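You operate a simulated robot arm through the tools that you are given. There is no shell and no other tool.

You are at the controls of a simulated robot arm. One attempt, no reset.

## Task
Fit the orange divider in the citrus tray, then lay the lemon and both limes on their mats.
Fine: lemon on the yellow tray mat, limes on the green mat.

The check looks at the end state, three seconds after you hand in, the way a careful person would. Anything else that was tipped, shoved, dropped, spilled or broken makes it a failure.

## Robot
A 7-joint arm with a two-finger parallel gripper, fixed in place. Base frame: the origin is on the floor under the middle of its stand, x ahead of it, y to its left, z up; the work surface is at about z = 860. Units: mm, degrees, N and s.
With the tool pointing down near the work surface it reaches from about 360 to 780 mm from the base axis. Its first joint turns from -166.0 to 166.0 degrees. Payload 3.91 kg.
Tool frame: the origin (TCP) lies between the finger pads and is the grasp point; the fingertips stand 30 mm ahead of it; z points along the fingers, y is the line along which they close. The gripper opens to 110 mm. The fingers are 20 mm wide and 10 mm thick; the gripper's body (48 by 112 mm) begins 55 mm behind the TCP.
Orientation is that of the tool frame in the base frame, as a unit quaternion [x, y, z, w]. With the fingers straight down and closing along the base's y, the tool's x points along the base's -x, its y along +y and its z along -z.

## Interface
- The arm moves only by the tool apply_moves. Its argument "deltas" is a list of rows, each a list of 7 numbers: the shift along the tool's x, y, z in units of 250 mm (1.0 is 250 mm), then the turn, a rotation vector about the tool's x, y, z in units of 60 degrees (1.0 is 60 degrees), then the finger opening in cm, from 0 to 11. In form: [[dx, dy, dz, ax, ay, az, fingers], ...]. A call has 1 to 20 rows; each row is the pose to reach, as a shift and turn from the pose commanded when the call began, along the tool's axes at that moment. A call with a number of a shift or a turn outside -1 to 1 is refused whole. A row lasts 0.2 s, in which the tool goes at most 50 mm and 8.6 degrees; a call with a longer step from one row to the next is refused whole, and so is a gripper value outside its range. A pose out of reach is approached as far as the arm can. The call stops where the force on the tool passes 40 N (or 10 N more than at its start, if that is more) or the arm is blocked; 0.2 s more then pass. The fingers move at their own pace (about 153 mm/s each) and stop on an object; they squeeze with about 25 N. The grip force told is the motor's: it shows also when the fingers shut on nothing. Time passes only in rows, and 0.2 s behind the last, so rows that repeat a pose let the fingers close. The reply holds the time, the measured pose of the TCP, the force on the tool along the base axes, the opening and the grip force, in the units named above and with some noise, with the torque about the TCP (base axes, N m) and any sound that the robot's microphone picked up, and new pictures: "pictures" is both (left out), scene, wrist or none.
- Cameras (640 x 400 px; columns grow to the right, rows downward): "scene" is fixed at [400.1, 502.1, 1453.5]; the picture's right is [-0.78, 0.62, 0.00], its down [0.59, 0.75, -0.29] and it looks along [-0.18, -0.23, -0.96] (base axes); focal length 214 px, centre (320, 200). "wrist" rides on the gripper at [77, 7, -114] in the tool frame; the picture's right is [-0.09, 1.00, 0.00], its down [-0.80, -0.07, -0.59] and it looks along [-0.59, -0.05, 0.80] (tool axes); focal length 270 px, centre (320, 200).
- move_column(by): slides the trunk up (or, below 0, down) by that many mm; the arm rides with it, the base frame stays. It gives what a move gives, with no picture.
- probe_pixels(camera, pixels): for up to 12 pixels [column, row] of the newest picture of that camera ("zoom" is the newest enlarged one), the place [x, y, z] in the base frame of the surface seen there, good to about 2 mm. It takes no simulated time.
- zoom(camera, box): a new picture of the part [left, top, right, bottom] of that camera's present view, enlarged. It takes no simulated time.
- close_job(): hands the job in; it is judged then, once.

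Open the gripper and draw the arm clear of the work before you hand the job in, unless the task says otherwise.

The tools are called as a command line: name --pt "numbers of a row" for each row, then --argument value for the rest, lists and objects as JSON in quotes. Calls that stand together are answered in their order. apply_moves: Moves the arm, as the interface text tells. Its arguments: {"type":"object","properties":{"deltas":{"type":"array","items":{"type":"array","items":{"type":"number"}}},"pictures":{"type":"string","enum":["both","scene","wrist","none"]}},"required":["deltas"]} The other tools are called the same way: move_column (by) moves the trunk up or down; probe_pixels (camera, pixels) gives the place of the surface under pixels of a picture; zoom (camera, box) takes an enlarged picture of a part of a camera's view; close_job () hands the job in.

At the start:

```text
time_s: 0.0
tool_pos: [208.7, 408.6, 1223.3]
tcp_rot: [-0.001, 1.0, 0.001, -0.001]
force: [-0.1, 0.4, -0.4]
wrist_torque: [0.01, 0.02, 0.0]
grip_width: 110.2
grasp_force: 0.0
trunk travel left (down, up): [-550.0, 60.0]
```

scene: 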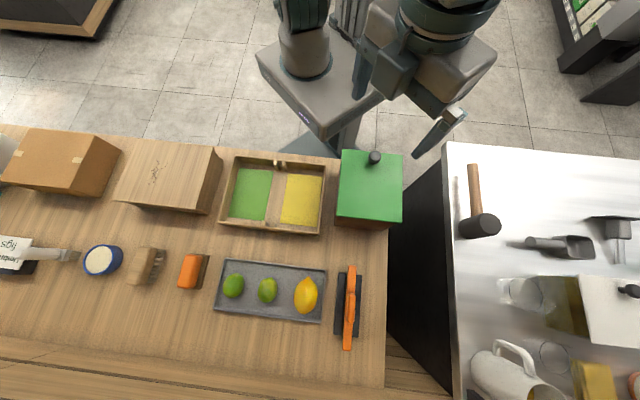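
wrist: 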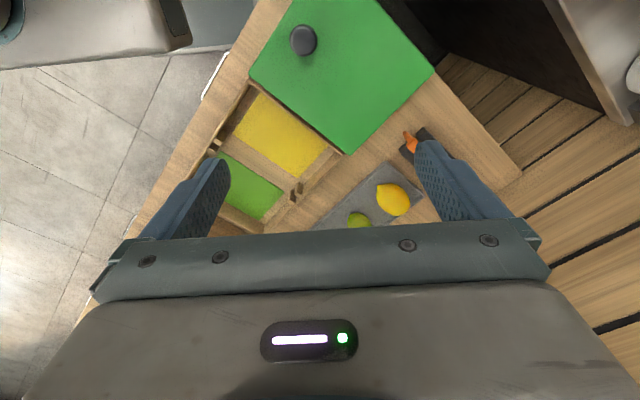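

I'll start by enlarging the scene around the tray (about 270,195), the fruit plate (270,290) and the orange divider (349,305).

zoom --camera "scene" --box '[200, 140, 410, 271]'

zoom --camera "scene" --box '[200, 240, 400, 365]'

probe_pixels --camera "scene" --pixels '[[348, 270], [350, 300], [348, 345], [340, 310], [306, 295], [268, 290], [233, 286], [250, 195], [302, 200], [275, 195], [280, 163], [273, 228]]'

```text
3.05 times, centred on (305, 206) of scene
```

zoom: 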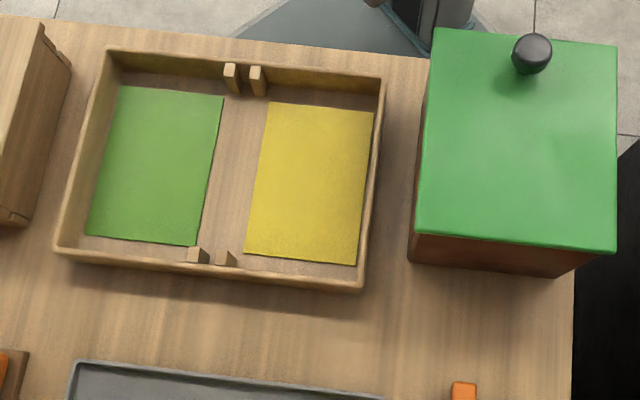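

```text
3.20 times, centred on (300, 302) of scene
```

zoom: 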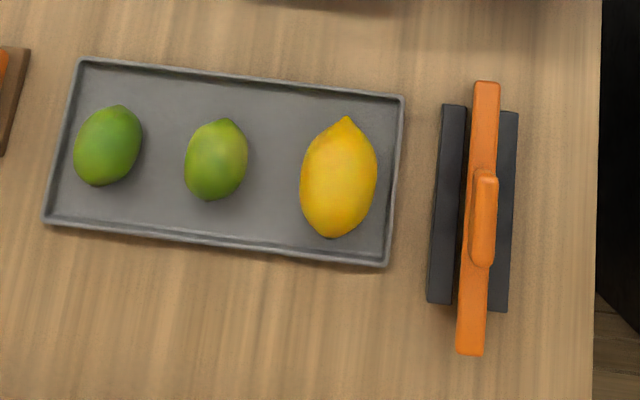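

```text
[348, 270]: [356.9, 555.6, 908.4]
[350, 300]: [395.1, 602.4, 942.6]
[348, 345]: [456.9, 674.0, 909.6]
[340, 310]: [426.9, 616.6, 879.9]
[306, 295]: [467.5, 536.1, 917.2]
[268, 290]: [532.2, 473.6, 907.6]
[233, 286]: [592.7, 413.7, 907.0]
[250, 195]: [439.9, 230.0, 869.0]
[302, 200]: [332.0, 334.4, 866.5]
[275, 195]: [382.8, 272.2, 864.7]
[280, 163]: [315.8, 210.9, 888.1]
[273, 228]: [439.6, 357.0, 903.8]
```

The divider (zoomed at 480,215) stands in a dark slotted rack with a handle on top; I'll probe its handle, ends and rack in the enlarged picture, and the fruit as well.

probe_pixels --camera "zoom" --pixels '[[486, 84], [486, 160], [485, 176], [493, 182], [476, 182], [482, 260], [491, 255], [471, 255], [476, 330], [470, 348], [450, 200], [505, 200]]'

probe_pixels --camera "zoom" --pixels '[[338, 180], [346, 120], [332, 235], [302, 180], [375, 180], [216, 160], [230, 121], [208, 198], [108, 145], [119, 108], [96, 183], [260, 220]]'

zoom --camera "scene" --box '[325, 255, 375, 355]'

```text
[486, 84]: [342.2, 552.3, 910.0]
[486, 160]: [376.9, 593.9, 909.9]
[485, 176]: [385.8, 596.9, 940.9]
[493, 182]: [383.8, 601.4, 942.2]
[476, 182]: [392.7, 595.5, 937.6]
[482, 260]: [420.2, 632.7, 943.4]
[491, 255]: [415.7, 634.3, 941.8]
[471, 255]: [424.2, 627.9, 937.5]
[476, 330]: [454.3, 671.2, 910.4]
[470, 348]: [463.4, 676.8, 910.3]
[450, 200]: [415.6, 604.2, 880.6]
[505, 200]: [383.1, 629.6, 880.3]
```

```text
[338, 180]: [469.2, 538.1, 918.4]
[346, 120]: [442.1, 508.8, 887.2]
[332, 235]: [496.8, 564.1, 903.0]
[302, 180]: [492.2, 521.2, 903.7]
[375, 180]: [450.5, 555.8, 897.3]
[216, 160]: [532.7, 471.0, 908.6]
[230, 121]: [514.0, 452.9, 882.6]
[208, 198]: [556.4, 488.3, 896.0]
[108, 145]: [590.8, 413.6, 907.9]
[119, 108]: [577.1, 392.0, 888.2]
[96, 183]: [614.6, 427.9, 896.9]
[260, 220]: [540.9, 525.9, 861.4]
```

```text
4.00 times, centred on (350, 305) of scene
```

zoom: 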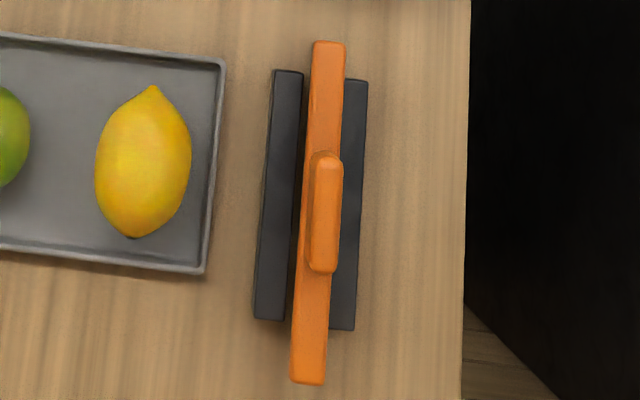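

Divider top is at z≈910, running from (342,552) to (464,678), handle top z≈943. Now I'll enlarge the tray and probe its four guide posts and walls.

zoom --camera "scene" --box '[215, 150, 331, 240]'

zoom --camera "scene" --box '[264, 150, 304, 175]'

zoom --camera "scene" --box '[250, 212, 290, 237]'

```text
4.44 times, centred on (273, 195) of scene
```

zoom: 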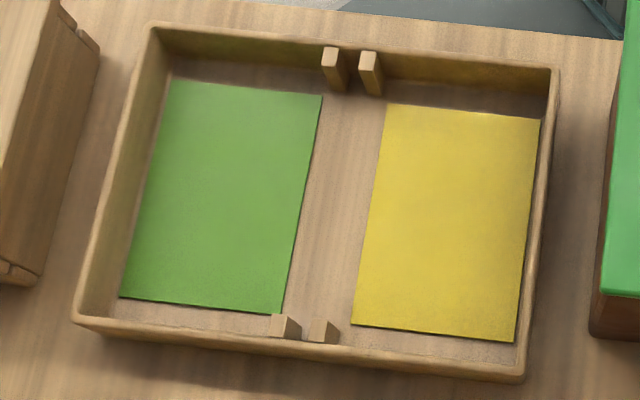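

```text
16.00 times, centred on (284, 162) of scene
```

zoom: 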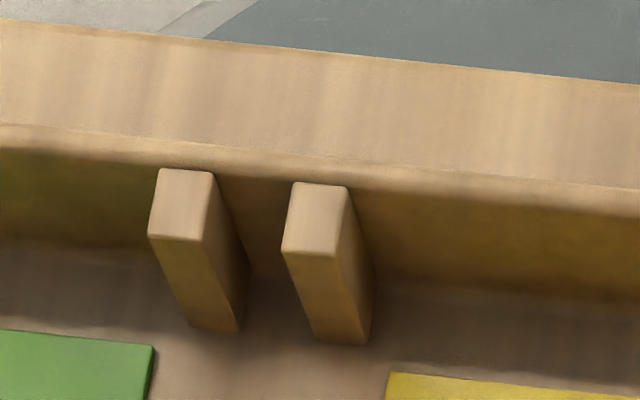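

```text
16.00 times, centred on (270, 224) of scene
```

zoom: 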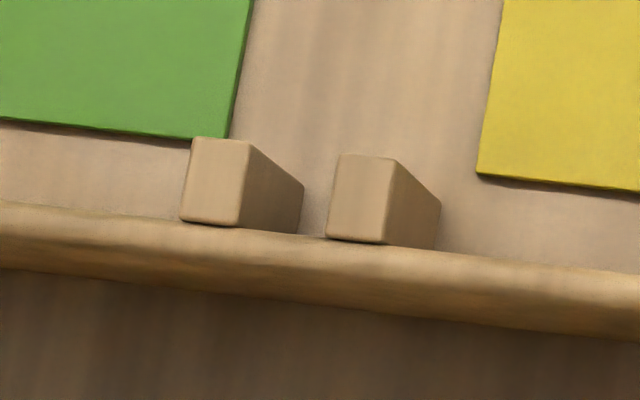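

The near posts are visible at (215,180) and (360,200) of the last enlargement; I'll probe their top corners and the wall rim.

probe_pixels --camera "zoom" --pixels '[[195, 142], [245, 145], [237, 222], [185, 216], [342, 157], [392, 162], [384, 240], [331, 235], [275, 200], [305, 255], [320, 120], [410, 200]]'

zoom --camera "scene" --box '[264, 150, 304, 175]'

```text
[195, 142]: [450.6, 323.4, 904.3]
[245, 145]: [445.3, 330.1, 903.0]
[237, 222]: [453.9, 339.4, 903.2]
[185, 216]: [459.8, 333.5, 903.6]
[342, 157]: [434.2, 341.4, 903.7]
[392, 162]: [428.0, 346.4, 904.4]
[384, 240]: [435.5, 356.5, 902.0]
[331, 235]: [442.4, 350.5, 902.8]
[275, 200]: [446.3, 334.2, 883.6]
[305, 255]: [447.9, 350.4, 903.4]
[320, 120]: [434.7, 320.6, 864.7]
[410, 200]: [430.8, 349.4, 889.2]
```

```text
16.00 times, centred on (284, 162) of scene
```

zoom: 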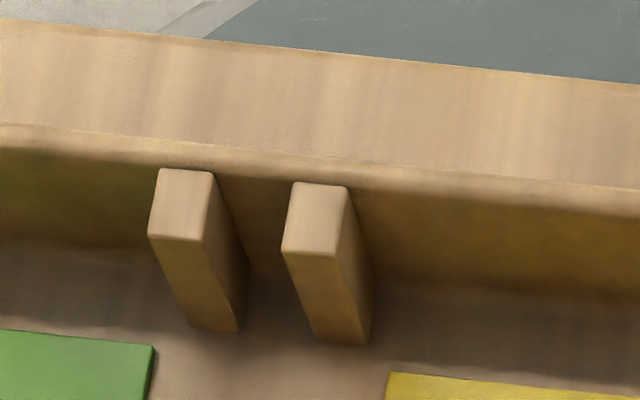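

probe_pixels --camera "zoom" --pixels '[[161, 174], [209, 176], [200, 236], [152, 232], [296, 187], [344, 190], [334, 252], [286, 247], [262, 250], [245, 150], [250, 80], [300, 390]]'

zoom --camera "scene" --box '[215, 150, 331, 240]'

```text
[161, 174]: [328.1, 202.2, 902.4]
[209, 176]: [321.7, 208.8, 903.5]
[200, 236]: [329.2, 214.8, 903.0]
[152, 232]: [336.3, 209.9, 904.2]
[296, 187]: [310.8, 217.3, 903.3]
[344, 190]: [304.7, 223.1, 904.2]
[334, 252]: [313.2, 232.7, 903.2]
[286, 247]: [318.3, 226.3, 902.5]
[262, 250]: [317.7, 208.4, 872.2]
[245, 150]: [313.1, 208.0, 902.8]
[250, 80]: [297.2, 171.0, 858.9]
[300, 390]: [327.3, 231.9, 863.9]
```

```text
4.44 times, centred on (273, 195) of scene
```

zoom: 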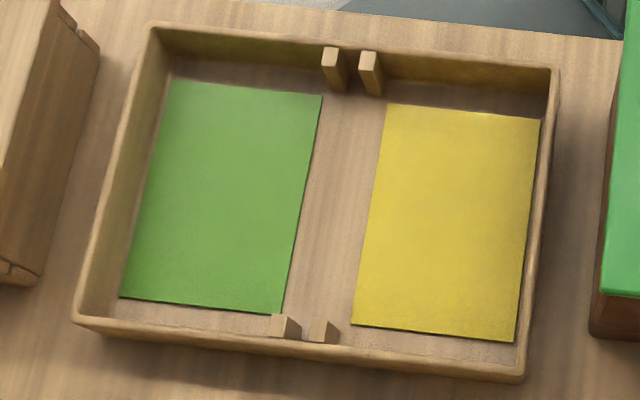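

Slot centreline runs from about (320,217) to (444,340) at 45°, gap ≈15 mm. I'll enlarge the divider's ends to measure its thickness and angle.

probe_pixels --camera "zoom" --pixels '[[150, 30], [553, 72], [78, 318], [518, 378], [175, 82], [320, 97], [120, 296], [284, 312], [388, 106], [538, 121], [354, 325], [515, 340]]'

zoom --camera "scene" --box '[332, 257, 364, 277]'

zoom --camera "scene" --box '[332, 335, 364, 355]'

```text
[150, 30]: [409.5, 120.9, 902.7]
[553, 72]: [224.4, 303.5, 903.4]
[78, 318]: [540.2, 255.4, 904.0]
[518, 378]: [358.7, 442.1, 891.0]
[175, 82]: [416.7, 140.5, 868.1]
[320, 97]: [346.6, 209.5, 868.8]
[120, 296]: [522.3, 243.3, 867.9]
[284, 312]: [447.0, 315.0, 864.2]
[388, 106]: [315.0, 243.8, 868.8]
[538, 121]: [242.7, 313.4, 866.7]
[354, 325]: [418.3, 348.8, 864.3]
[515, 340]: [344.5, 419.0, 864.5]
```

```text
16.00 times, centred on (348, 267) of scene
```

zoom: 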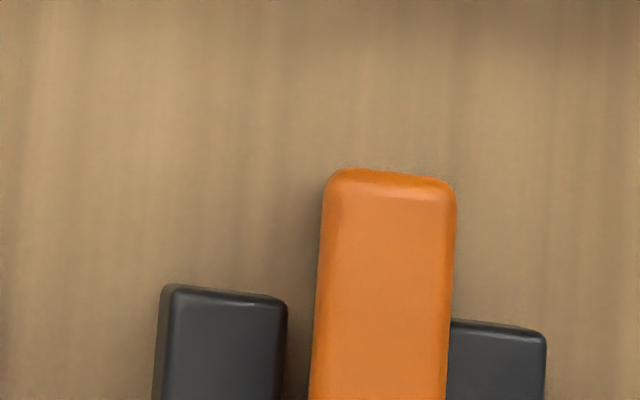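

```text
16.00 times, centred on (348, 345) of scene
```

zoom: 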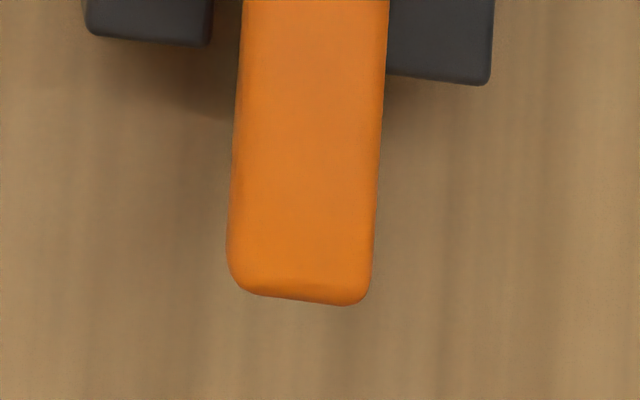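

I'll probe the divider's width in this enlargement of its far end, and then do the same for the near end.

probe_pixels --camera "zoom" --pixels '[[234, 200], [245, 200], [370, 200], [376, 200], [300, 200], [235, 270], [362, 290], [300, 292], [300, 310], [388, 20], [240, 20], [440, 40]]'

zoom --camera "scene" --box '[332, 257, 364, 277]'

```text
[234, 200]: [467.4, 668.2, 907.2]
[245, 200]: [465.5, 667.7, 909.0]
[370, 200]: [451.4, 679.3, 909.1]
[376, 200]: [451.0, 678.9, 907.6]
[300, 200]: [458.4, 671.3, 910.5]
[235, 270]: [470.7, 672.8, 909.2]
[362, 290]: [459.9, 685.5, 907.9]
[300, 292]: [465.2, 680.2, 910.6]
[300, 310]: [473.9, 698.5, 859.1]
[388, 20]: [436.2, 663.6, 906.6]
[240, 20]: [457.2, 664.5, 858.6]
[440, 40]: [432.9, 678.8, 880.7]
```

```text
16.00 times, centred on (348, 267) of scene
```

zoom: 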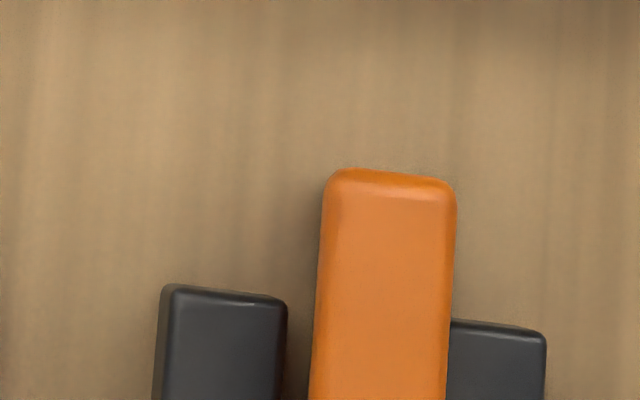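

The divider's top rim looks ~19 mm wide, more than the ~15 mm slot, so it may have a thinner web below; I need an end-on wrist view. First I check the green-lidded box's height at (370,190) and other neighbours for clearance.

probe_pixels --camera "scene" --pixels '[[374, 157], [370, 190], [342, 152], [400, 155], [338, 218], [400, 220], [160, 170], [210, 165], [225, 265], [322, 272], [218, 310], [320, 320]]'

probe_pixels --camera "zoom" --pixels '[[325, 200], [322, 250], [455, 200], [450, 250], [390, 200], [385, 300], [310, 380], [445, 380], [390, 176], [280, 340], [165, 340], [460, 340]]'

```text
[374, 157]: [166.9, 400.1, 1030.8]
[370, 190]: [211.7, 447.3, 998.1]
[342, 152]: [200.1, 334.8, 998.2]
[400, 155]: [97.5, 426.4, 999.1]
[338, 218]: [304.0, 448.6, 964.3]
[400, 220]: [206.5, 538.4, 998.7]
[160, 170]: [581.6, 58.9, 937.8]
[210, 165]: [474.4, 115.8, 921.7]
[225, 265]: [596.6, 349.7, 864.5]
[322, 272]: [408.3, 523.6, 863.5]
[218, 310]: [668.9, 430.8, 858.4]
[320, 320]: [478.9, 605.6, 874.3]
```

```text
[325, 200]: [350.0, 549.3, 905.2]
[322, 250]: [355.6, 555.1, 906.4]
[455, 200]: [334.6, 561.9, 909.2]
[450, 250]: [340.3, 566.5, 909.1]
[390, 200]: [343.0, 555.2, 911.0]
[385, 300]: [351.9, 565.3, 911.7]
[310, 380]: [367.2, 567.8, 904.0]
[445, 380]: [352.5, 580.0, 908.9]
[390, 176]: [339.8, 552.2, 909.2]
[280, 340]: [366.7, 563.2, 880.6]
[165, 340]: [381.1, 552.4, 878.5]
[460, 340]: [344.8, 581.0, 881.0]
```

The lid is at z≈998 with its knob at 1031, so a view pose at TCP (300,510,1100) with a 45° turn stays clear. I move there to look along the divider from its base-side end.

apply_moves --pt "-0.061 0.068 0.06 0 0 -0.125 11" --pt "-0.122 0.135 0.14 0 0 -0.25 11" --pt "-0.183 0.203 0.23 0 0 -0.375 11" --pt "-0.243 0.27 0.32 0 0 -0.5 11" --pt "-0.304 0.338 0.41 0 0 -0.625 11" --pt "-0.365 0.406 0.493 0 0 -0.75 11" --pt "-0.365 0.406 0.493 0 0 -0.75 11"

```text
time_s: 1.6
tool_pos: [300.3, 511.0, 1100.0]
tcp_rot: [-0.384, 0.923, 0.0, 0.0]
force: [-0.4, 0.2, 0.2]
wrist_torque: [-0.02, -0.01, 0.01]
grip_width: 109.8
grasp_force: 0.0
trunk travel left (down, up): [-550.0, 60.0]
```

scene: 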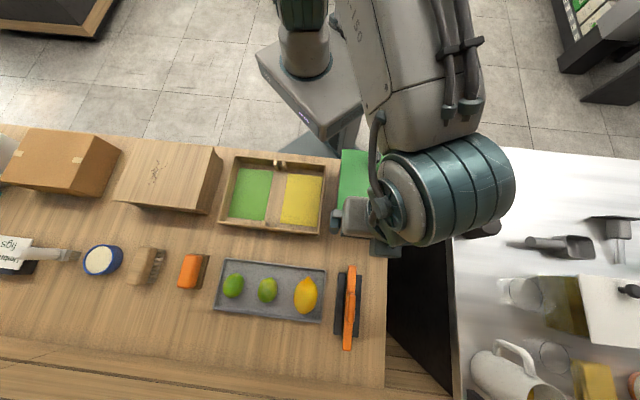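
wrist: 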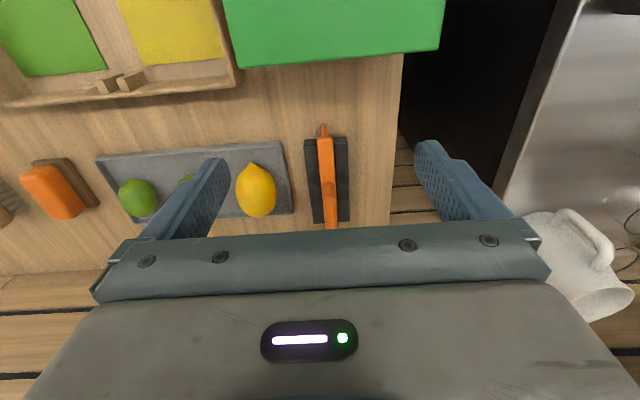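

The divider is visible at wrist (326,180). I'll enlarge it to see the end profile.

zoom --camera "wrist" --box '[290, 115, 370, 165]'

zoom --camera "wrist" --box '[270, 120, 390, 235]'

```text
8.00 times, centred on (330, 140) of wrist
```

zoom: 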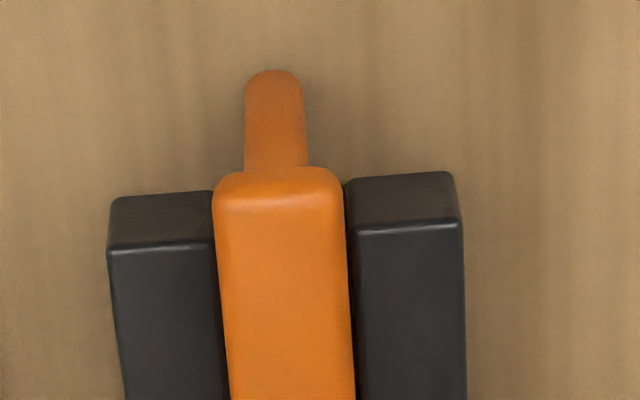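

```text
3.48 times, centred on (330, 178) of wrist
```

zoom: 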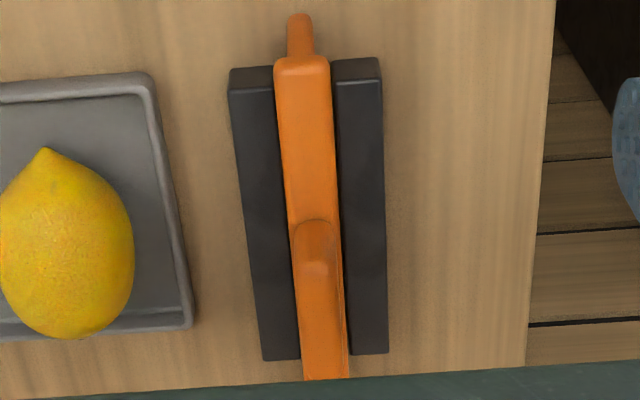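

A thinner tongue shows below the rim at (275,120) in the first enlargement; I'll re-enlarge there and probe it.

zoom --camera "wrist" --box '[290, 115, 370, 165]'

probe_pixels --camera "zoom" --pixels '[[275, 80], [275, 120], [275, 160], [250, 130], [300, 130], [275, 185], [215, 230], [348, 230], [280, 250], [160, 215], [410, 200], [400, 250]]'

```text
8.00 times, centred on (330, 140) of wrist
```

zoom: 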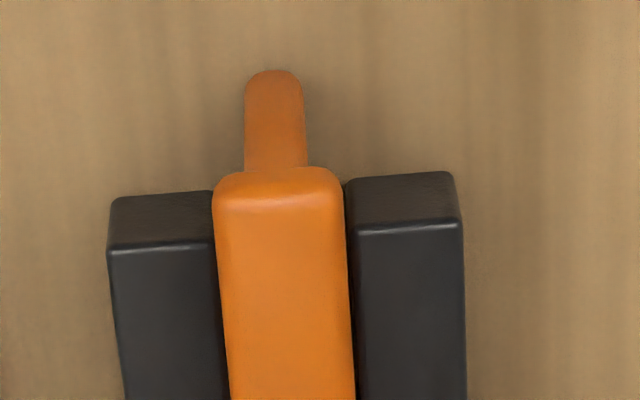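

```text
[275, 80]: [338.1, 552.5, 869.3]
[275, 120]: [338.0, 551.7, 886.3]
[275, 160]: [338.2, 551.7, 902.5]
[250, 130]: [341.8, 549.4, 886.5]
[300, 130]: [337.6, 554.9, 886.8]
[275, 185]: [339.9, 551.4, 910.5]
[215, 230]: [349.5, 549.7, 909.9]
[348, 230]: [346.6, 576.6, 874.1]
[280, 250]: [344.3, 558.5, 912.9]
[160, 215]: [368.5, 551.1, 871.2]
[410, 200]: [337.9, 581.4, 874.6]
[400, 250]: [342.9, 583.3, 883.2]
```

The divider has a ~9 mm web under a ~20 mm rim (z 904–911) with a handle (z 911–943) centred near (403,616); the web should drop into the ~15 mm slot with the rim on the posts. I move above the handle at z 1000 with a 70 mm opening.

apply_moves --pt "-0.12 0.001 0.05 0 0 0 7" --pt "-0.26 0.002 0.13 0 0 0 7" --pt "-0.4 0.004 0.22 0 0 0 7" --pt "-0.52 0.005 0.32 0 0 0 7" --pt "-0.589 0.005 0.4 0 0 0 7" --pt "-0.589 0.005 0.4 0 0 0 7"

```text
time_s: 3.0
tool_pos: [403.0, 615.4, 998.8]
tcp_rot: [-0.383, 0.924, 0.0, 0.0]
force: [-0.5, 0.9, -0.8]
wrist_torque: [0.0, -0.01, 0.01]
grip_width: 70.1
grasp_force: 0.1
trunk travel left (down, up): [-550.0, 60.0]
```

scene: 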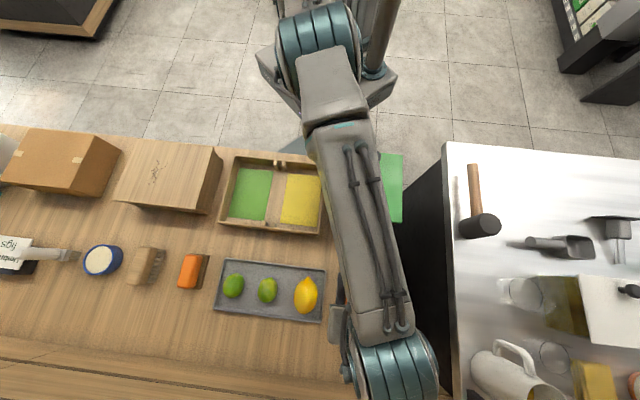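
wrist: 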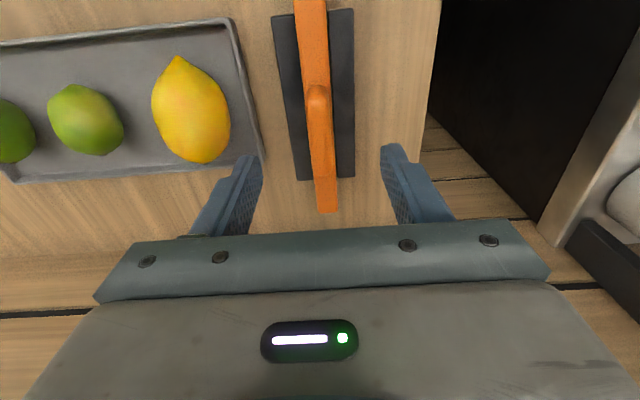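

The handle shows at wrist (317,100). I'll probe it and the rim from this closer view.

zoom --camera "wrist" --box '[270, 70, 366, 130]'

probe_pixels --camera "wrist" --pixels '[[296, 15], [326, 15], [301, 60], [331, 60], [307, 92], [316, 92], [327, 92], [313, 160], [335, 160], [317, 208], [337, 208], [328, 209]]'

```text
6.67 times, centred on (318, 100) of wrist
```

zoom: 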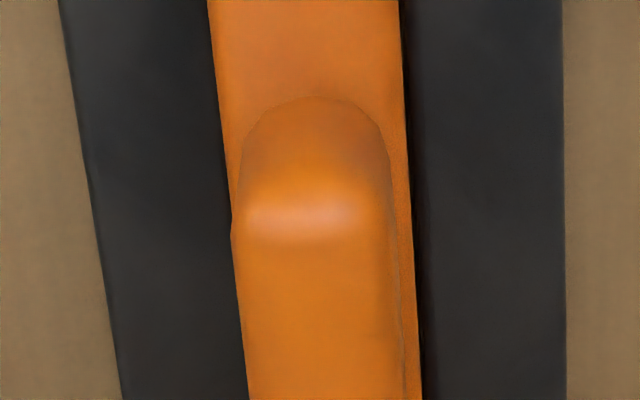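

```text
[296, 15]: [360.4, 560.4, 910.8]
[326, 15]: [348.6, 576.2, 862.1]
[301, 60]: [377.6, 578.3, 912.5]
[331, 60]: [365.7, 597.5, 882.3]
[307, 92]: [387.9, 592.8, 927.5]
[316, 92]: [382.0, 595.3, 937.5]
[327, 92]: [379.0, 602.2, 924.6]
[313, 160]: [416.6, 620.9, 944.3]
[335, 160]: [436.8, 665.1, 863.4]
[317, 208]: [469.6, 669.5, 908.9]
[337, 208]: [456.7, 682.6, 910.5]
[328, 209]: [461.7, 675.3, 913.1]
```

Handle sides probe to v≈144.5 and 158 (centre ≈151), 0.7 mm from the tool's line. I descend to z≈945 (fingertips just above the rim) and close on the handle.

apply_moves --pt "0 0.003 0.06 0 0 0 6" --pt "0 0.003 0.12 0 0 0 5" --pt "0 0.003 0.18 0 0 0 5" --pt "0 0.003 0.217 0 0 0 5" --pt "0 0.003 0.217 0 0 0 5" --pt "0 0.003 0.217 0 0 0 3" --pt "0 0.003 0.217 0 0 0 1" --pt "0 0.003 0.217 0 0 0 0.5" --pt "0 0.003 0.217 0 0 0 0.5" --pt "0 0.003 0.217 0 0 0 0.5"

```text
time_s: 5.2
tool_pos: [403.3, 615.8, 945.4]
tcp_rot: [-0.382, 0.924, 0.0, 0.0]
force: [1.1, 0.3, 0.5]
wrist_torque: [0.02, -0.02, -0.02]
grip_width: 15.8
grasp_force: 25.4
trunk travel left (down, up): [-550.0, 60.0]
```

scene: 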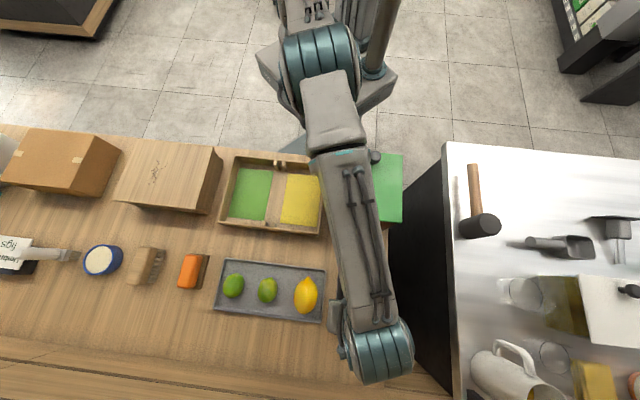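
wrist: 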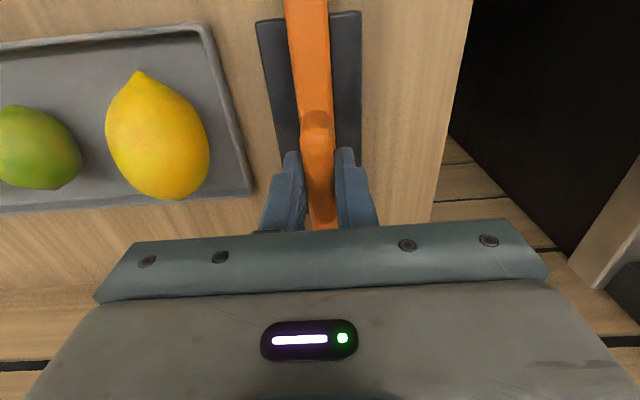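

The grip reads 25 N at 15.8 mm with little side force. I lift straight up to about z 1010, watching the force.

apply_moves --pt "0 0 -0.03 0 0 0 0.5" --pt "0 0 -0.07 0 0 0 0.5" --pt "0 0 -0.12 0 0 0 0.5" --pt "0 0 -0.18 0 0 0 0.5" --pt "0 0 -0.26 0 0 0 0.5" --pt "0 0 -0.26 0 0 0 0.5"

```text
time_s: 6.6
tool_pos: [402.5, 616.1, 1010.8]
tcp_rot: [-0.383, 0.924, 0.0, 0.0]
force: [-0.1, 0.4, -1.3]
wrist_torque: [0.01, 0.0, 0.01]
grip_width: 15.5
grasp_force: 25.2
trunk travel left (down, up): [-550.0, 60.0]
```

scene: 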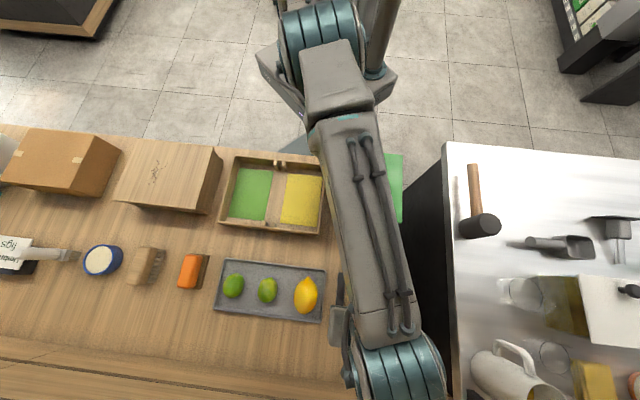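
wrist: 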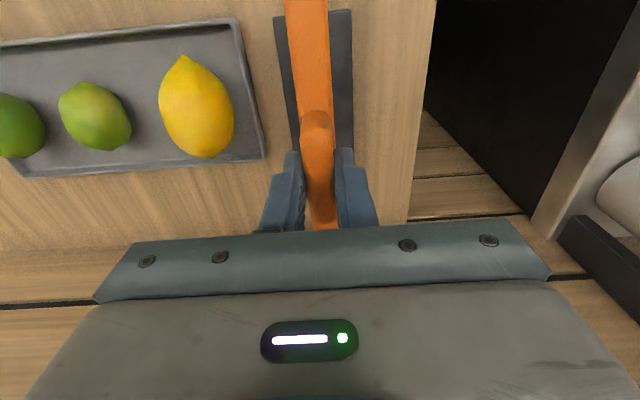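

The divider came free (load ≈1 N). While the tray is unobstructed I'll measure the inner wall faces at the slot ends more precisely in the scene view.

zoom --camera "scene" --box '[264, 150, 304, 175]'

probe_pixels --camera "zoom" --pixels '[[245, 140], [245, 155], [245, 163], [245, 170], [245, 176], [245, 184], [260, 200], [265, 230], [216, 190], [222, 200], [290, 200], [286, 240]]'

zoom --camera "scene" --box '[250, 212, 290, 237]'

probe_pixels --camera "zoom" --pixels '[[310, 210], [310, 225], [310, 232], [310, 238], [310, 244], [310, 260], [310, 285], [310, 300], [249, 150], [241, 226], [338, 160], [327, 236]]'

```text
16.00 times, centred on (284, 162) of scene
```

zoom: 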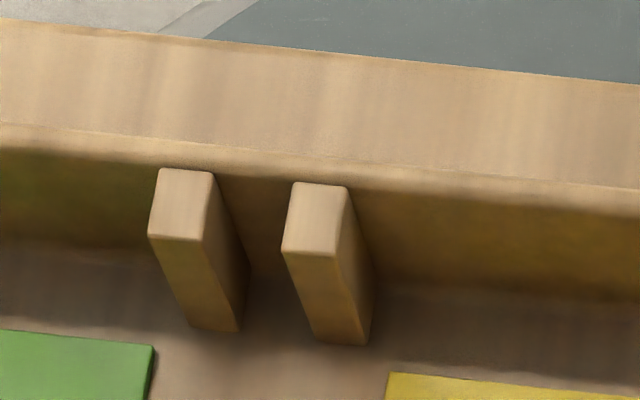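

```text
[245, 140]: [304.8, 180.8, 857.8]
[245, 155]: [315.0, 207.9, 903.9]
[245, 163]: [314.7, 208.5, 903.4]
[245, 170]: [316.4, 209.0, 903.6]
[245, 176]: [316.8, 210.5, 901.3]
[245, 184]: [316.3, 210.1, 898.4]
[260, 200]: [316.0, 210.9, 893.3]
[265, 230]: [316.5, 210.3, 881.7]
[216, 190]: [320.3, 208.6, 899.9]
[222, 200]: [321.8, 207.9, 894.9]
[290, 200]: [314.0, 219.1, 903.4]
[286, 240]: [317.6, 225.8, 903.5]
```

```text
16.00 times, centred on (270, 224) of scene
```

zoom: 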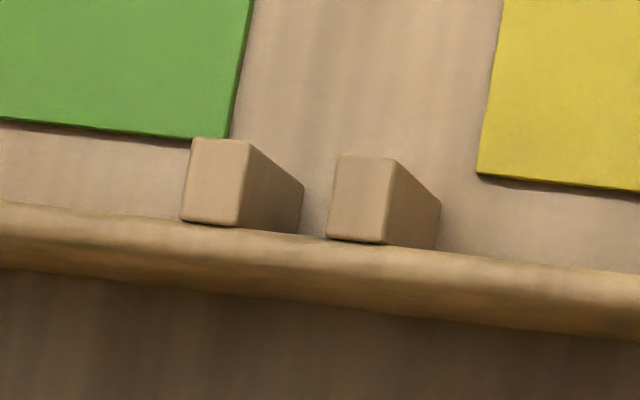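

```text
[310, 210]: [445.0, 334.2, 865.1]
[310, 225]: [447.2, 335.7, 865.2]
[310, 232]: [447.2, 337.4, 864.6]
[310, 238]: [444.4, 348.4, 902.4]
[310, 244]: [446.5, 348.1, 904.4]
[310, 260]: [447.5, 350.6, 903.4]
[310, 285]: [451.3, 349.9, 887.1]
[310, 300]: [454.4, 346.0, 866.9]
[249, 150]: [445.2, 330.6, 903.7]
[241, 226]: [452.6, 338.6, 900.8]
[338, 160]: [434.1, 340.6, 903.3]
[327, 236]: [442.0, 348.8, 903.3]
```

Inner walls lie at u≈372.7 and 560.5 (centre 466.6), slot at v≈−73.1, i.e. about (381.6,278.3). I raise to z≈1096 so the divider's bottom clears the green lid and carry it over toward the tray.

apply_moves --pt "0 0 -0.12 0 0 0 0.5" --pt "0 0 -0.24 0 0 0 0.5" --pt "0 0 -0.34 0 0 0 0.5" --pt "0.08 -0.07 -0.34 0 0 0 0.5" --pt "0.18 -0.16 -0.34 0 0 0 0.5" --pt "0.28 -0.25 -0.34 0 0 0 0.5" --pt "0.38 -0.34 -0.34 0 0 0 0.5" --pt "0.48 -0.43 -0.34 0 0 0 0.5" --pt "0.58 -0.52 -0.34 0 0 0 0.5" --pt "0.68 -0.61 -0.34 0 0 0 0.5" --pt "0.78 -0.7 -0.34 0 0 0 0.5" --pt "0.88 -0.78 -0.34 0 0 0 0.5" --pt "0.95 -0.85 -0.34 0 0 0 0.5" --pt "0.98 -0.88 -0.34 0 0 0 0.5" --pt "0.98 -0.88 -0.34 0 0 0 0.5"

```text
time_s: 9.8
tool_pos: [385.3, 285.5, 1096.1]
tcp_rot: [-0.383, 0.924, 0.0, 0.0]
force: [0.6, -0.6, -0.4]
wrist_torque: [-0.01, -0.02, 0.02]
grip_width: 15.8
grasp_force: 25.3
trunk travel left (down, up): [-550.0, 60.0]
```

scene: 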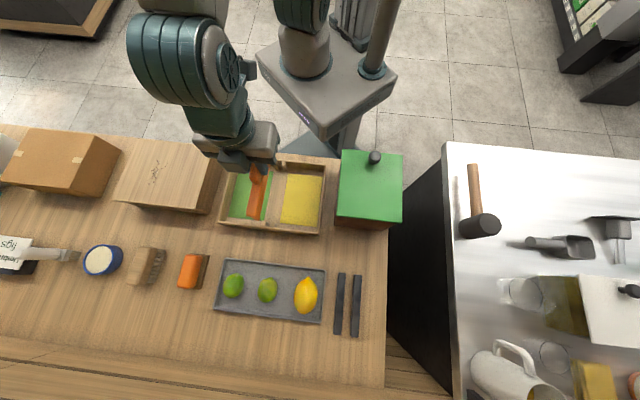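
wrist: 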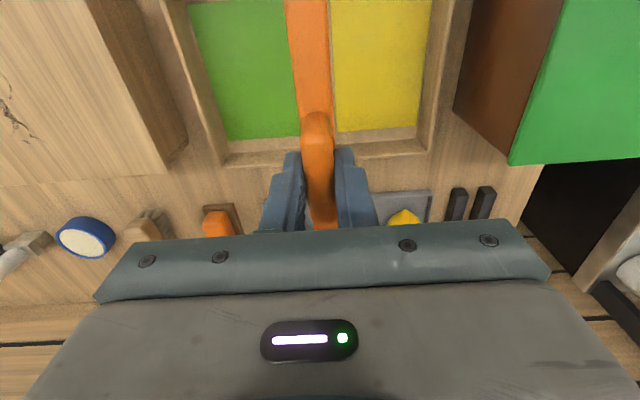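

The divider now hangs above the tray; its outer end shows at scene (257,213). I'll enlarge and probe it to learn its exact offset from the TCP.

zoom --camera "scene" --box '[236, 170, 284, 222]'

zoom --camera "wrist" --box '[270, 0, 370, 62]'

```text
7.69 times, centred on (260, 196) of scene
```

zoom: 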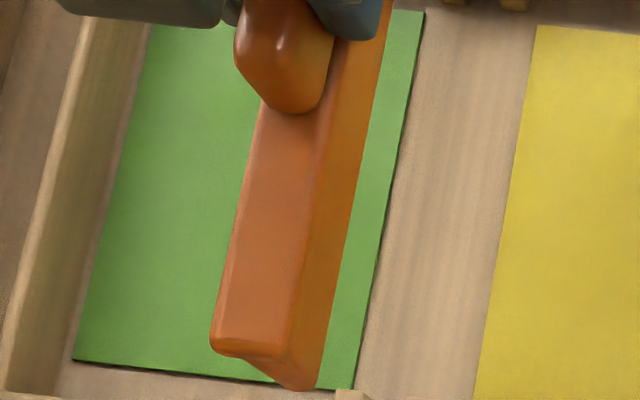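

```text
6.40 times, centred on (320, 31) of wrist
```

zoom: 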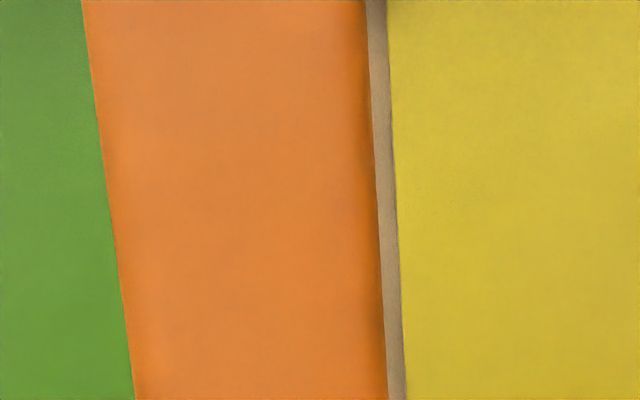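

probe_pixels --camera "zoom" --pixels '[[90, 20], [360, 20], [230, 20], [110, 200], [375, 200], [130, 380], [380, 380]]'

zoom --camera "scene" --box '[246, 202, 286, 227]'

probe_pixels --camera "zoom" --pixels '[[70, 165], [70, 180], [70, 190], [150, 180], [150, 195], [170, 200], [190, 210], [200, 222], [180, 230], [205, 235], [40, 150], [160, 120]]'

```text
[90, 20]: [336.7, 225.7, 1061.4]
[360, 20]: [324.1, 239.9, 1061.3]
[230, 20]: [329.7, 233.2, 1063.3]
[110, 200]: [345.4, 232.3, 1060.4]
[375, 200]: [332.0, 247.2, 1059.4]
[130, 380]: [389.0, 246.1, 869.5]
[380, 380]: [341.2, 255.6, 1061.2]
```

```text
16.00 times, centred on (266, 214) of scene
```

zoom: 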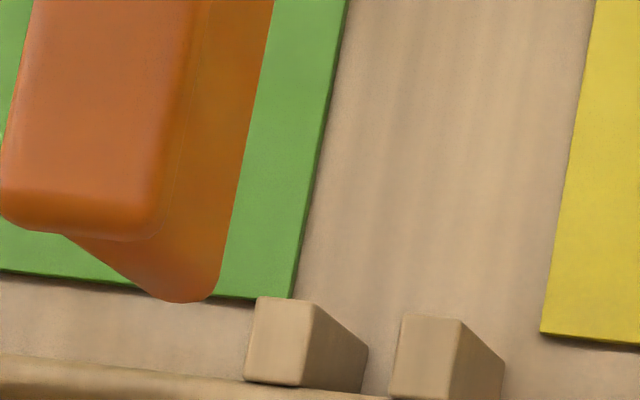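

```text
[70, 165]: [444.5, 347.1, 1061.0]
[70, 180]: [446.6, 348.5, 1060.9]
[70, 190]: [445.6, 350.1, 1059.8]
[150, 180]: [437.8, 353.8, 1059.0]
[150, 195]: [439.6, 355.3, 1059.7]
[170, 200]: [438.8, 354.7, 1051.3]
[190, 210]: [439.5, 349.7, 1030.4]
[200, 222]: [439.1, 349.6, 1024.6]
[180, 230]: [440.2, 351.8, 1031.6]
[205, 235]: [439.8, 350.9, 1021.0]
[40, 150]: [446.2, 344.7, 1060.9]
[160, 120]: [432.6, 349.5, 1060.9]
```

Rim centre is at v≈−69.5 with TCP at v≈−70.6; now I probe the outer tip of rim and web in this same enlargement.

probe_pixels --camera "zoom" --pixels '[[10, 210], [60, 222], [100, 230], [140, 232], [100, 236], [130, 255], [160, 275], [180, 290], [200, 290], [215, 280], [225, 230], [240, 140]]'

zoom --camera "scene" --box '[262, 150, 302, 175]'

```text
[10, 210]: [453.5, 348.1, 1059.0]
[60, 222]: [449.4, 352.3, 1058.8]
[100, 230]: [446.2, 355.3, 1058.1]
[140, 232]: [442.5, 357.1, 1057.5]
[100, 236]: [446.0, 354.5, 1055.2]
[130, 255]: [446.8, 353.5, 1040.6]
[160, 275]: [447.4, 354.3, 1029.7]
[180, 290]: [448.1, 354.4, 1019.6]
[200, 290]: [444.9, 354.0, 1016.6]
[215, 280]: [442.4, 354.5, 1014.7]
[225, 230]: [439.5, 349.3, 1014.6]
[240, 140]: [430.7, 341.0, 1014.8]
```

```text
16.00 times, centred on (282, 162) of scene
```

zoom: 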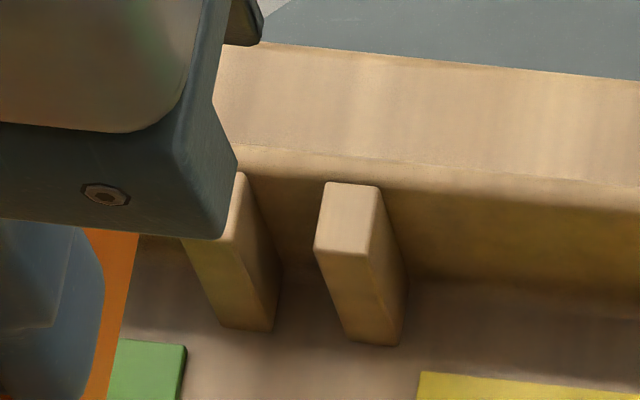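

The outer tip is at u≈566.8 and web centre about v≈−69, yaw ≈45.35°; I need about −9.2 mm in u, −3.9 mm in v and −0.4° yaw. I apply that and descend to z≈995, leaving the web ~10 mm above the posts.

apply_moves --pt "0.0368 -0.0156 0.04 0 0 0.0067 0.5" --pt "0.0368 -0.0156 0.12 0 0 0.0067 0.5" --pt "0.0368 -0.0156 0.22 0 0 0.0067 0.5" --pt "0.0368 -0.0156 0.32 0 0 0.0067 0.5" --pt "0.0368 -0.0156 0.38 0 0 0.0067 0.5" --pt "0.0368 -0.0156 0.404 0 0 0.0067 0.5" --pt "0.0368 -0.0156 0.404 0 0 0.0067 0.5"

zoom --camera "scene" --box '[248, 207, 288, 232]'

zoom --camera "scene" --box '[215, 150, 331, 240]'

```text
time_s: 11.4
tool_pos: [381.5, 277.6, 994.3]
tcp_rot: [-0.379, 0.925, 0.0, 0.0]
force: [0.3, 0.2, -1.6]
wrist_torque: [-0.01, -0.02, -0.04]
grip_width: 15.9
grasp_force: 24.5
trunk travel left (down, up): [-550.0, 60.0]
```

scene: 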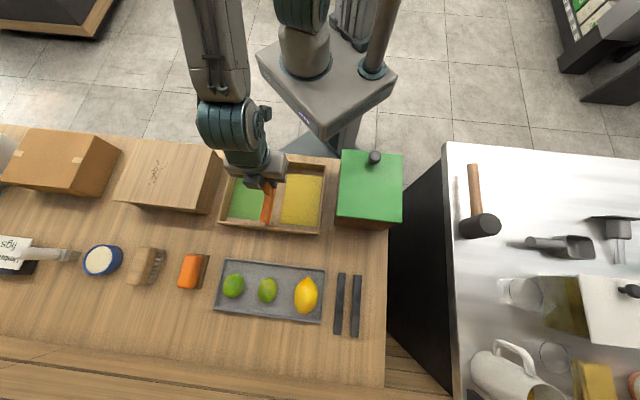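
wrist: 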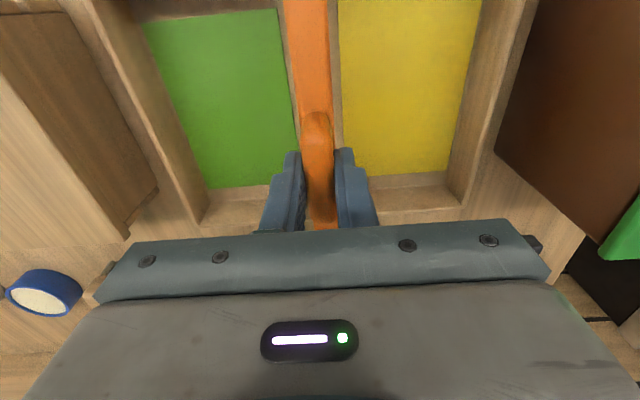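

```text
16.00 times, centred on (268, 220) of scene
```

zoom: 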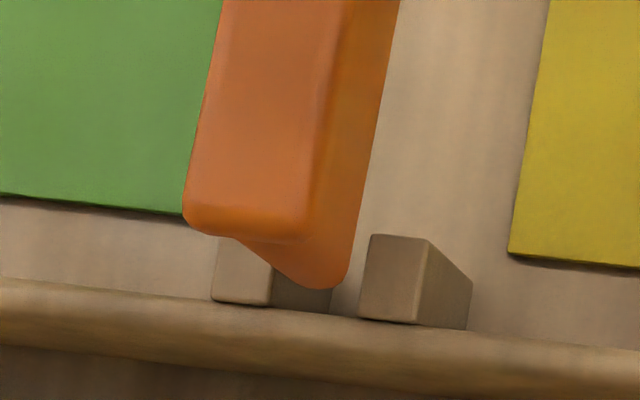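

```text
4.44 times, centred on (273, 195) of scene
```

zoom: 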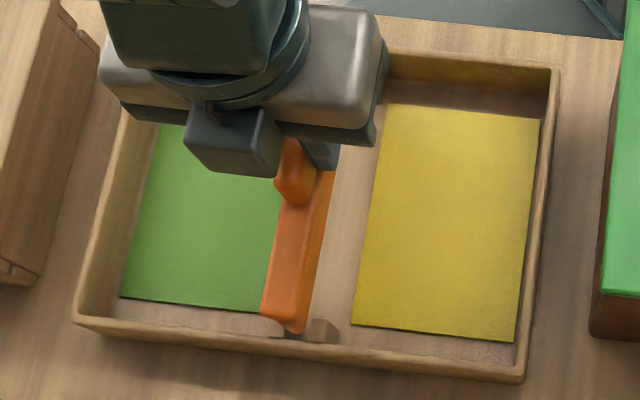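

The web's lower end (300,285 in the enlargement) hovers between the two near posts. I'll re-enlarge and probe web, rim and both near posts in one frame, and the wrist view for the base-side rim.

zoom --camera "scene" --box '[248, 207, 288, 232]'

probe_pixels --camera "zoom" --pixels '[[190, 215], [225, 228], [260, 233], [300, 237], [270, 255], [290, 272], [310, 283], [335, 280], [350, 230], [370, 150], [330, 100], [215, 100]]'

probe_pixels --camera "wrist" --pixels '[[286, 5], [306, 5], [327, 5], [290, 40], [329, 40], [294, 80], [332, 80], [286, 10], [327, 10], [292, 60], [330, 60], [310, 60]]'

probe_pixels --camera "zoom" --pixels '[[222, 270], [265, 270], [266, 300], [280, 290], [320, 305], [370, 240], [362, 310], [400, 280], [425, 245], [345, 312], [300, 325], [345, 300]]'

```text
16.00 times, centred on (268, 220) of scene
```

zoom: 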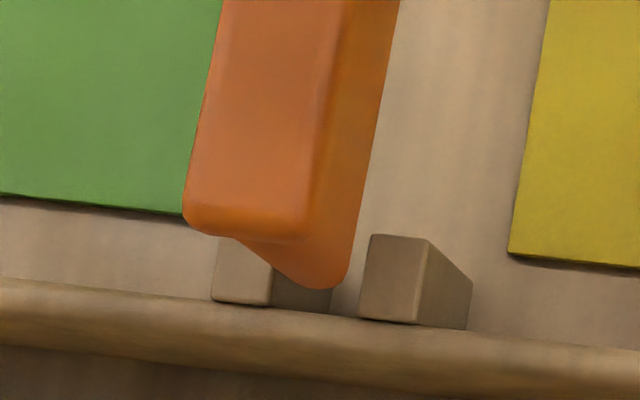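

```text
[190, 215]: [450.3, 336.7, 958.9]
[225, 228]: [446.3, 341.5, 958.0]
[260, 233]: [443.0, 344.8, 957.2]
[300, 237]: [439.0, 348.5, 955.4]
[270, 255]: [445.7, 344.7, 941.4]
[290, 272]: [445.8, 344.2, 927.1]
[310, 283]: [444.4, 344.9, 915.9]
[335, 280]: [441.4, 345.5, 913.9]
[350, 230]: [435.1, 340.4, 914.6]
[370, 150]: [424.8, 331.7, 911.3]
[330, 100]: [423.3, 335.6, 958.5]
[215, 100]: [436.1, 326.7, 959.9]
```

```text
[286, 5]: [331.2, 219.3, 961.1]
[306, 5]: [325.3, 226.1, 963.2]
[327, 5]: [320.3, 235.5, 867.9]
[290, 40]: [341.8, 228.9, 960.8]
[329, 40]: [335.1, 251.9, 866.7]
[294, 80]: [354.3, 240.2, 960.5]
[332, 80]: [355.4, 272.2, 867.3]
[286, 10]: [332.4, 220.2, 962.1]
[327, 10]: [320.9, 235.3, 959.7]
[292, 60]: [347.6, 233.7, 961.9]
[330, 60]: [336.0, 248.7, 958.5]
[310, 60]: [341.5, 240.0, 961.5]
```

```text
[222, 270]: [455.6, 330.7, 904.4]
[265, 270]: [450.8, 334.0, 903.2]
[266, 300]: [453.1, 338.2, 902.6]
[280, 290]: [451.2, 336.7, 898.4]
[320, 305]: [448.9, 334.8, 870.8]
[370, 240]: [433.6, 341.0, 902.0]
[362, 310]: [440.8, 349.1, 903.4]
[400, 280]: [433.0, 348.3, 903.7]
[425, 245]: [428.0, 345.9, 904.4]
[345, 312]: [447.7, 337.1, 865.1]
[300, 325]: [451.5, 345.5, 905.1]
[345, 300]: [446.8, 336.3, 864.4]
```

Comparing the web's lower corner (348,272) with the right post's edge (366,275), after parallax the gap is only ~0.6 mm on that side, so the divider sits ~2.3 mm too far toward +v. I shift −2.3 mm and lower 5 mm, then recheck.

apply_moves --pt "0 -0.0092 0 0 0 0 0.5" --pt "0 -0.0092 0.02 0 0 0 0.5" --pt "0 -0.0092 0.02 0 0 0 0.5" --pt "0 -0.0092 0.02 0 0 0 0.5"

zoom --camera "wrist" --box '[240, 0, 400, 100]'

zoom --camera "scene" --box '[254, 212, 286, 232]'

probe_pixels --camera "zoom" --pixels '[[130, 170], [180, 195], [220, 220], [250, 225], [270, 225], [280, 180], [300, 100], [190, 250], [175, 280], [320, 220], [305, 280], [300, 295]]'

```text
time_s: 12.4
tool_pos: [382.1, 275.1, 989.1]
tcp_rot: [-0.38, 0.925, -0.001, 0.0]
force: [0.1, -0.3, -1.0]
wrist_torque: [-0.03, -0.01, 0.03]
grip_width: 15.5
grasp_force: 25.1
trunk travel left (down, up): [-550.0, 60.0]
```

scene: 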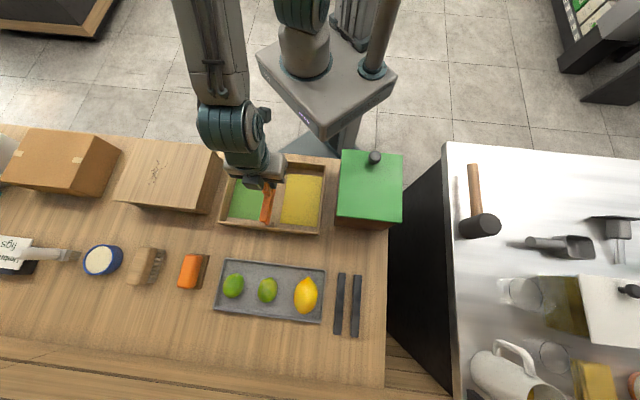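
wrist: 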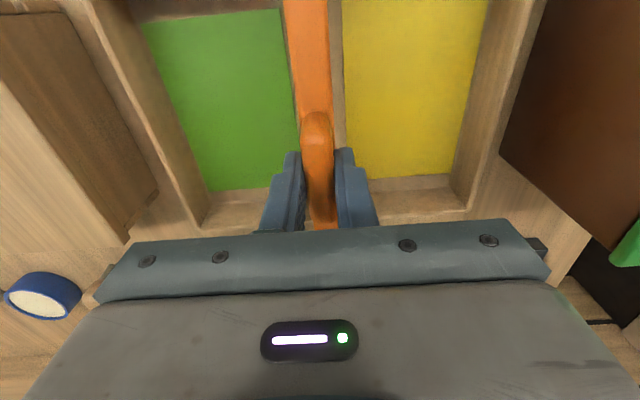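

```text
4.00 times, centred on (320, 50) of wrist
```

zoom: 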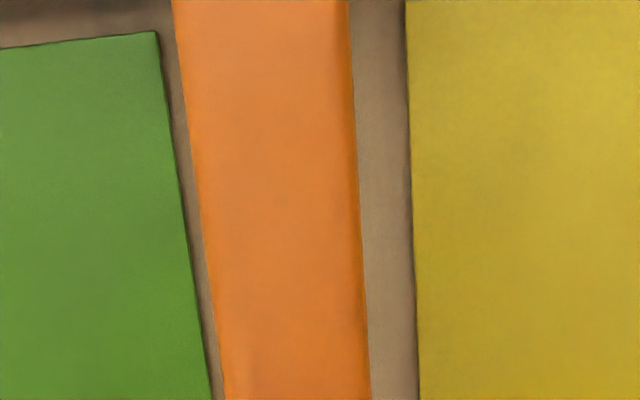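

```text
16.00 times, centred on (270, 222) of scene
```

zoom: 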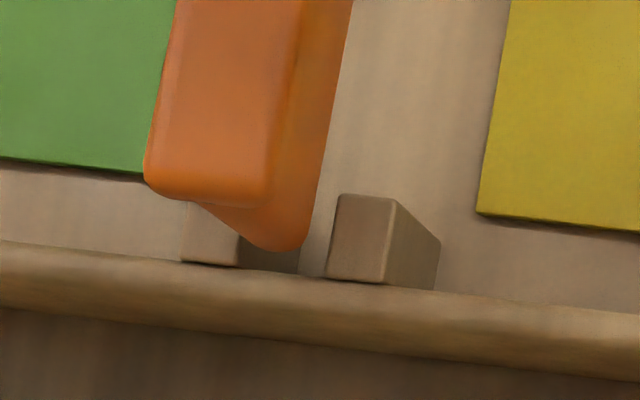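

```text
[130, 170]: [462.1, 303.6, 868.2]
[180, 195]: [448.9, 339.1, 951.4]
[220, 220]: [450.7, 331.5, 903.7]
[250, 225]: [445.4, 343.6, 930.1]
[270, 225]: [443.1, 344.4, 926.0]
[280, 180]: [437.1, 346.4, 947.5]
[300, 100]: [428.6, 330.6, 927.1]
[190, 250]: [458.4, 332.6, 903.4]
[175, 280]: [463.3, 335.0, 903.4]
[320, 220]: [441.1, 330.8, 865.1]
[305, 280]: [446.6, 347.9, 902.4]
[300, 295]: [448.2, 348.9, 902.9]
```

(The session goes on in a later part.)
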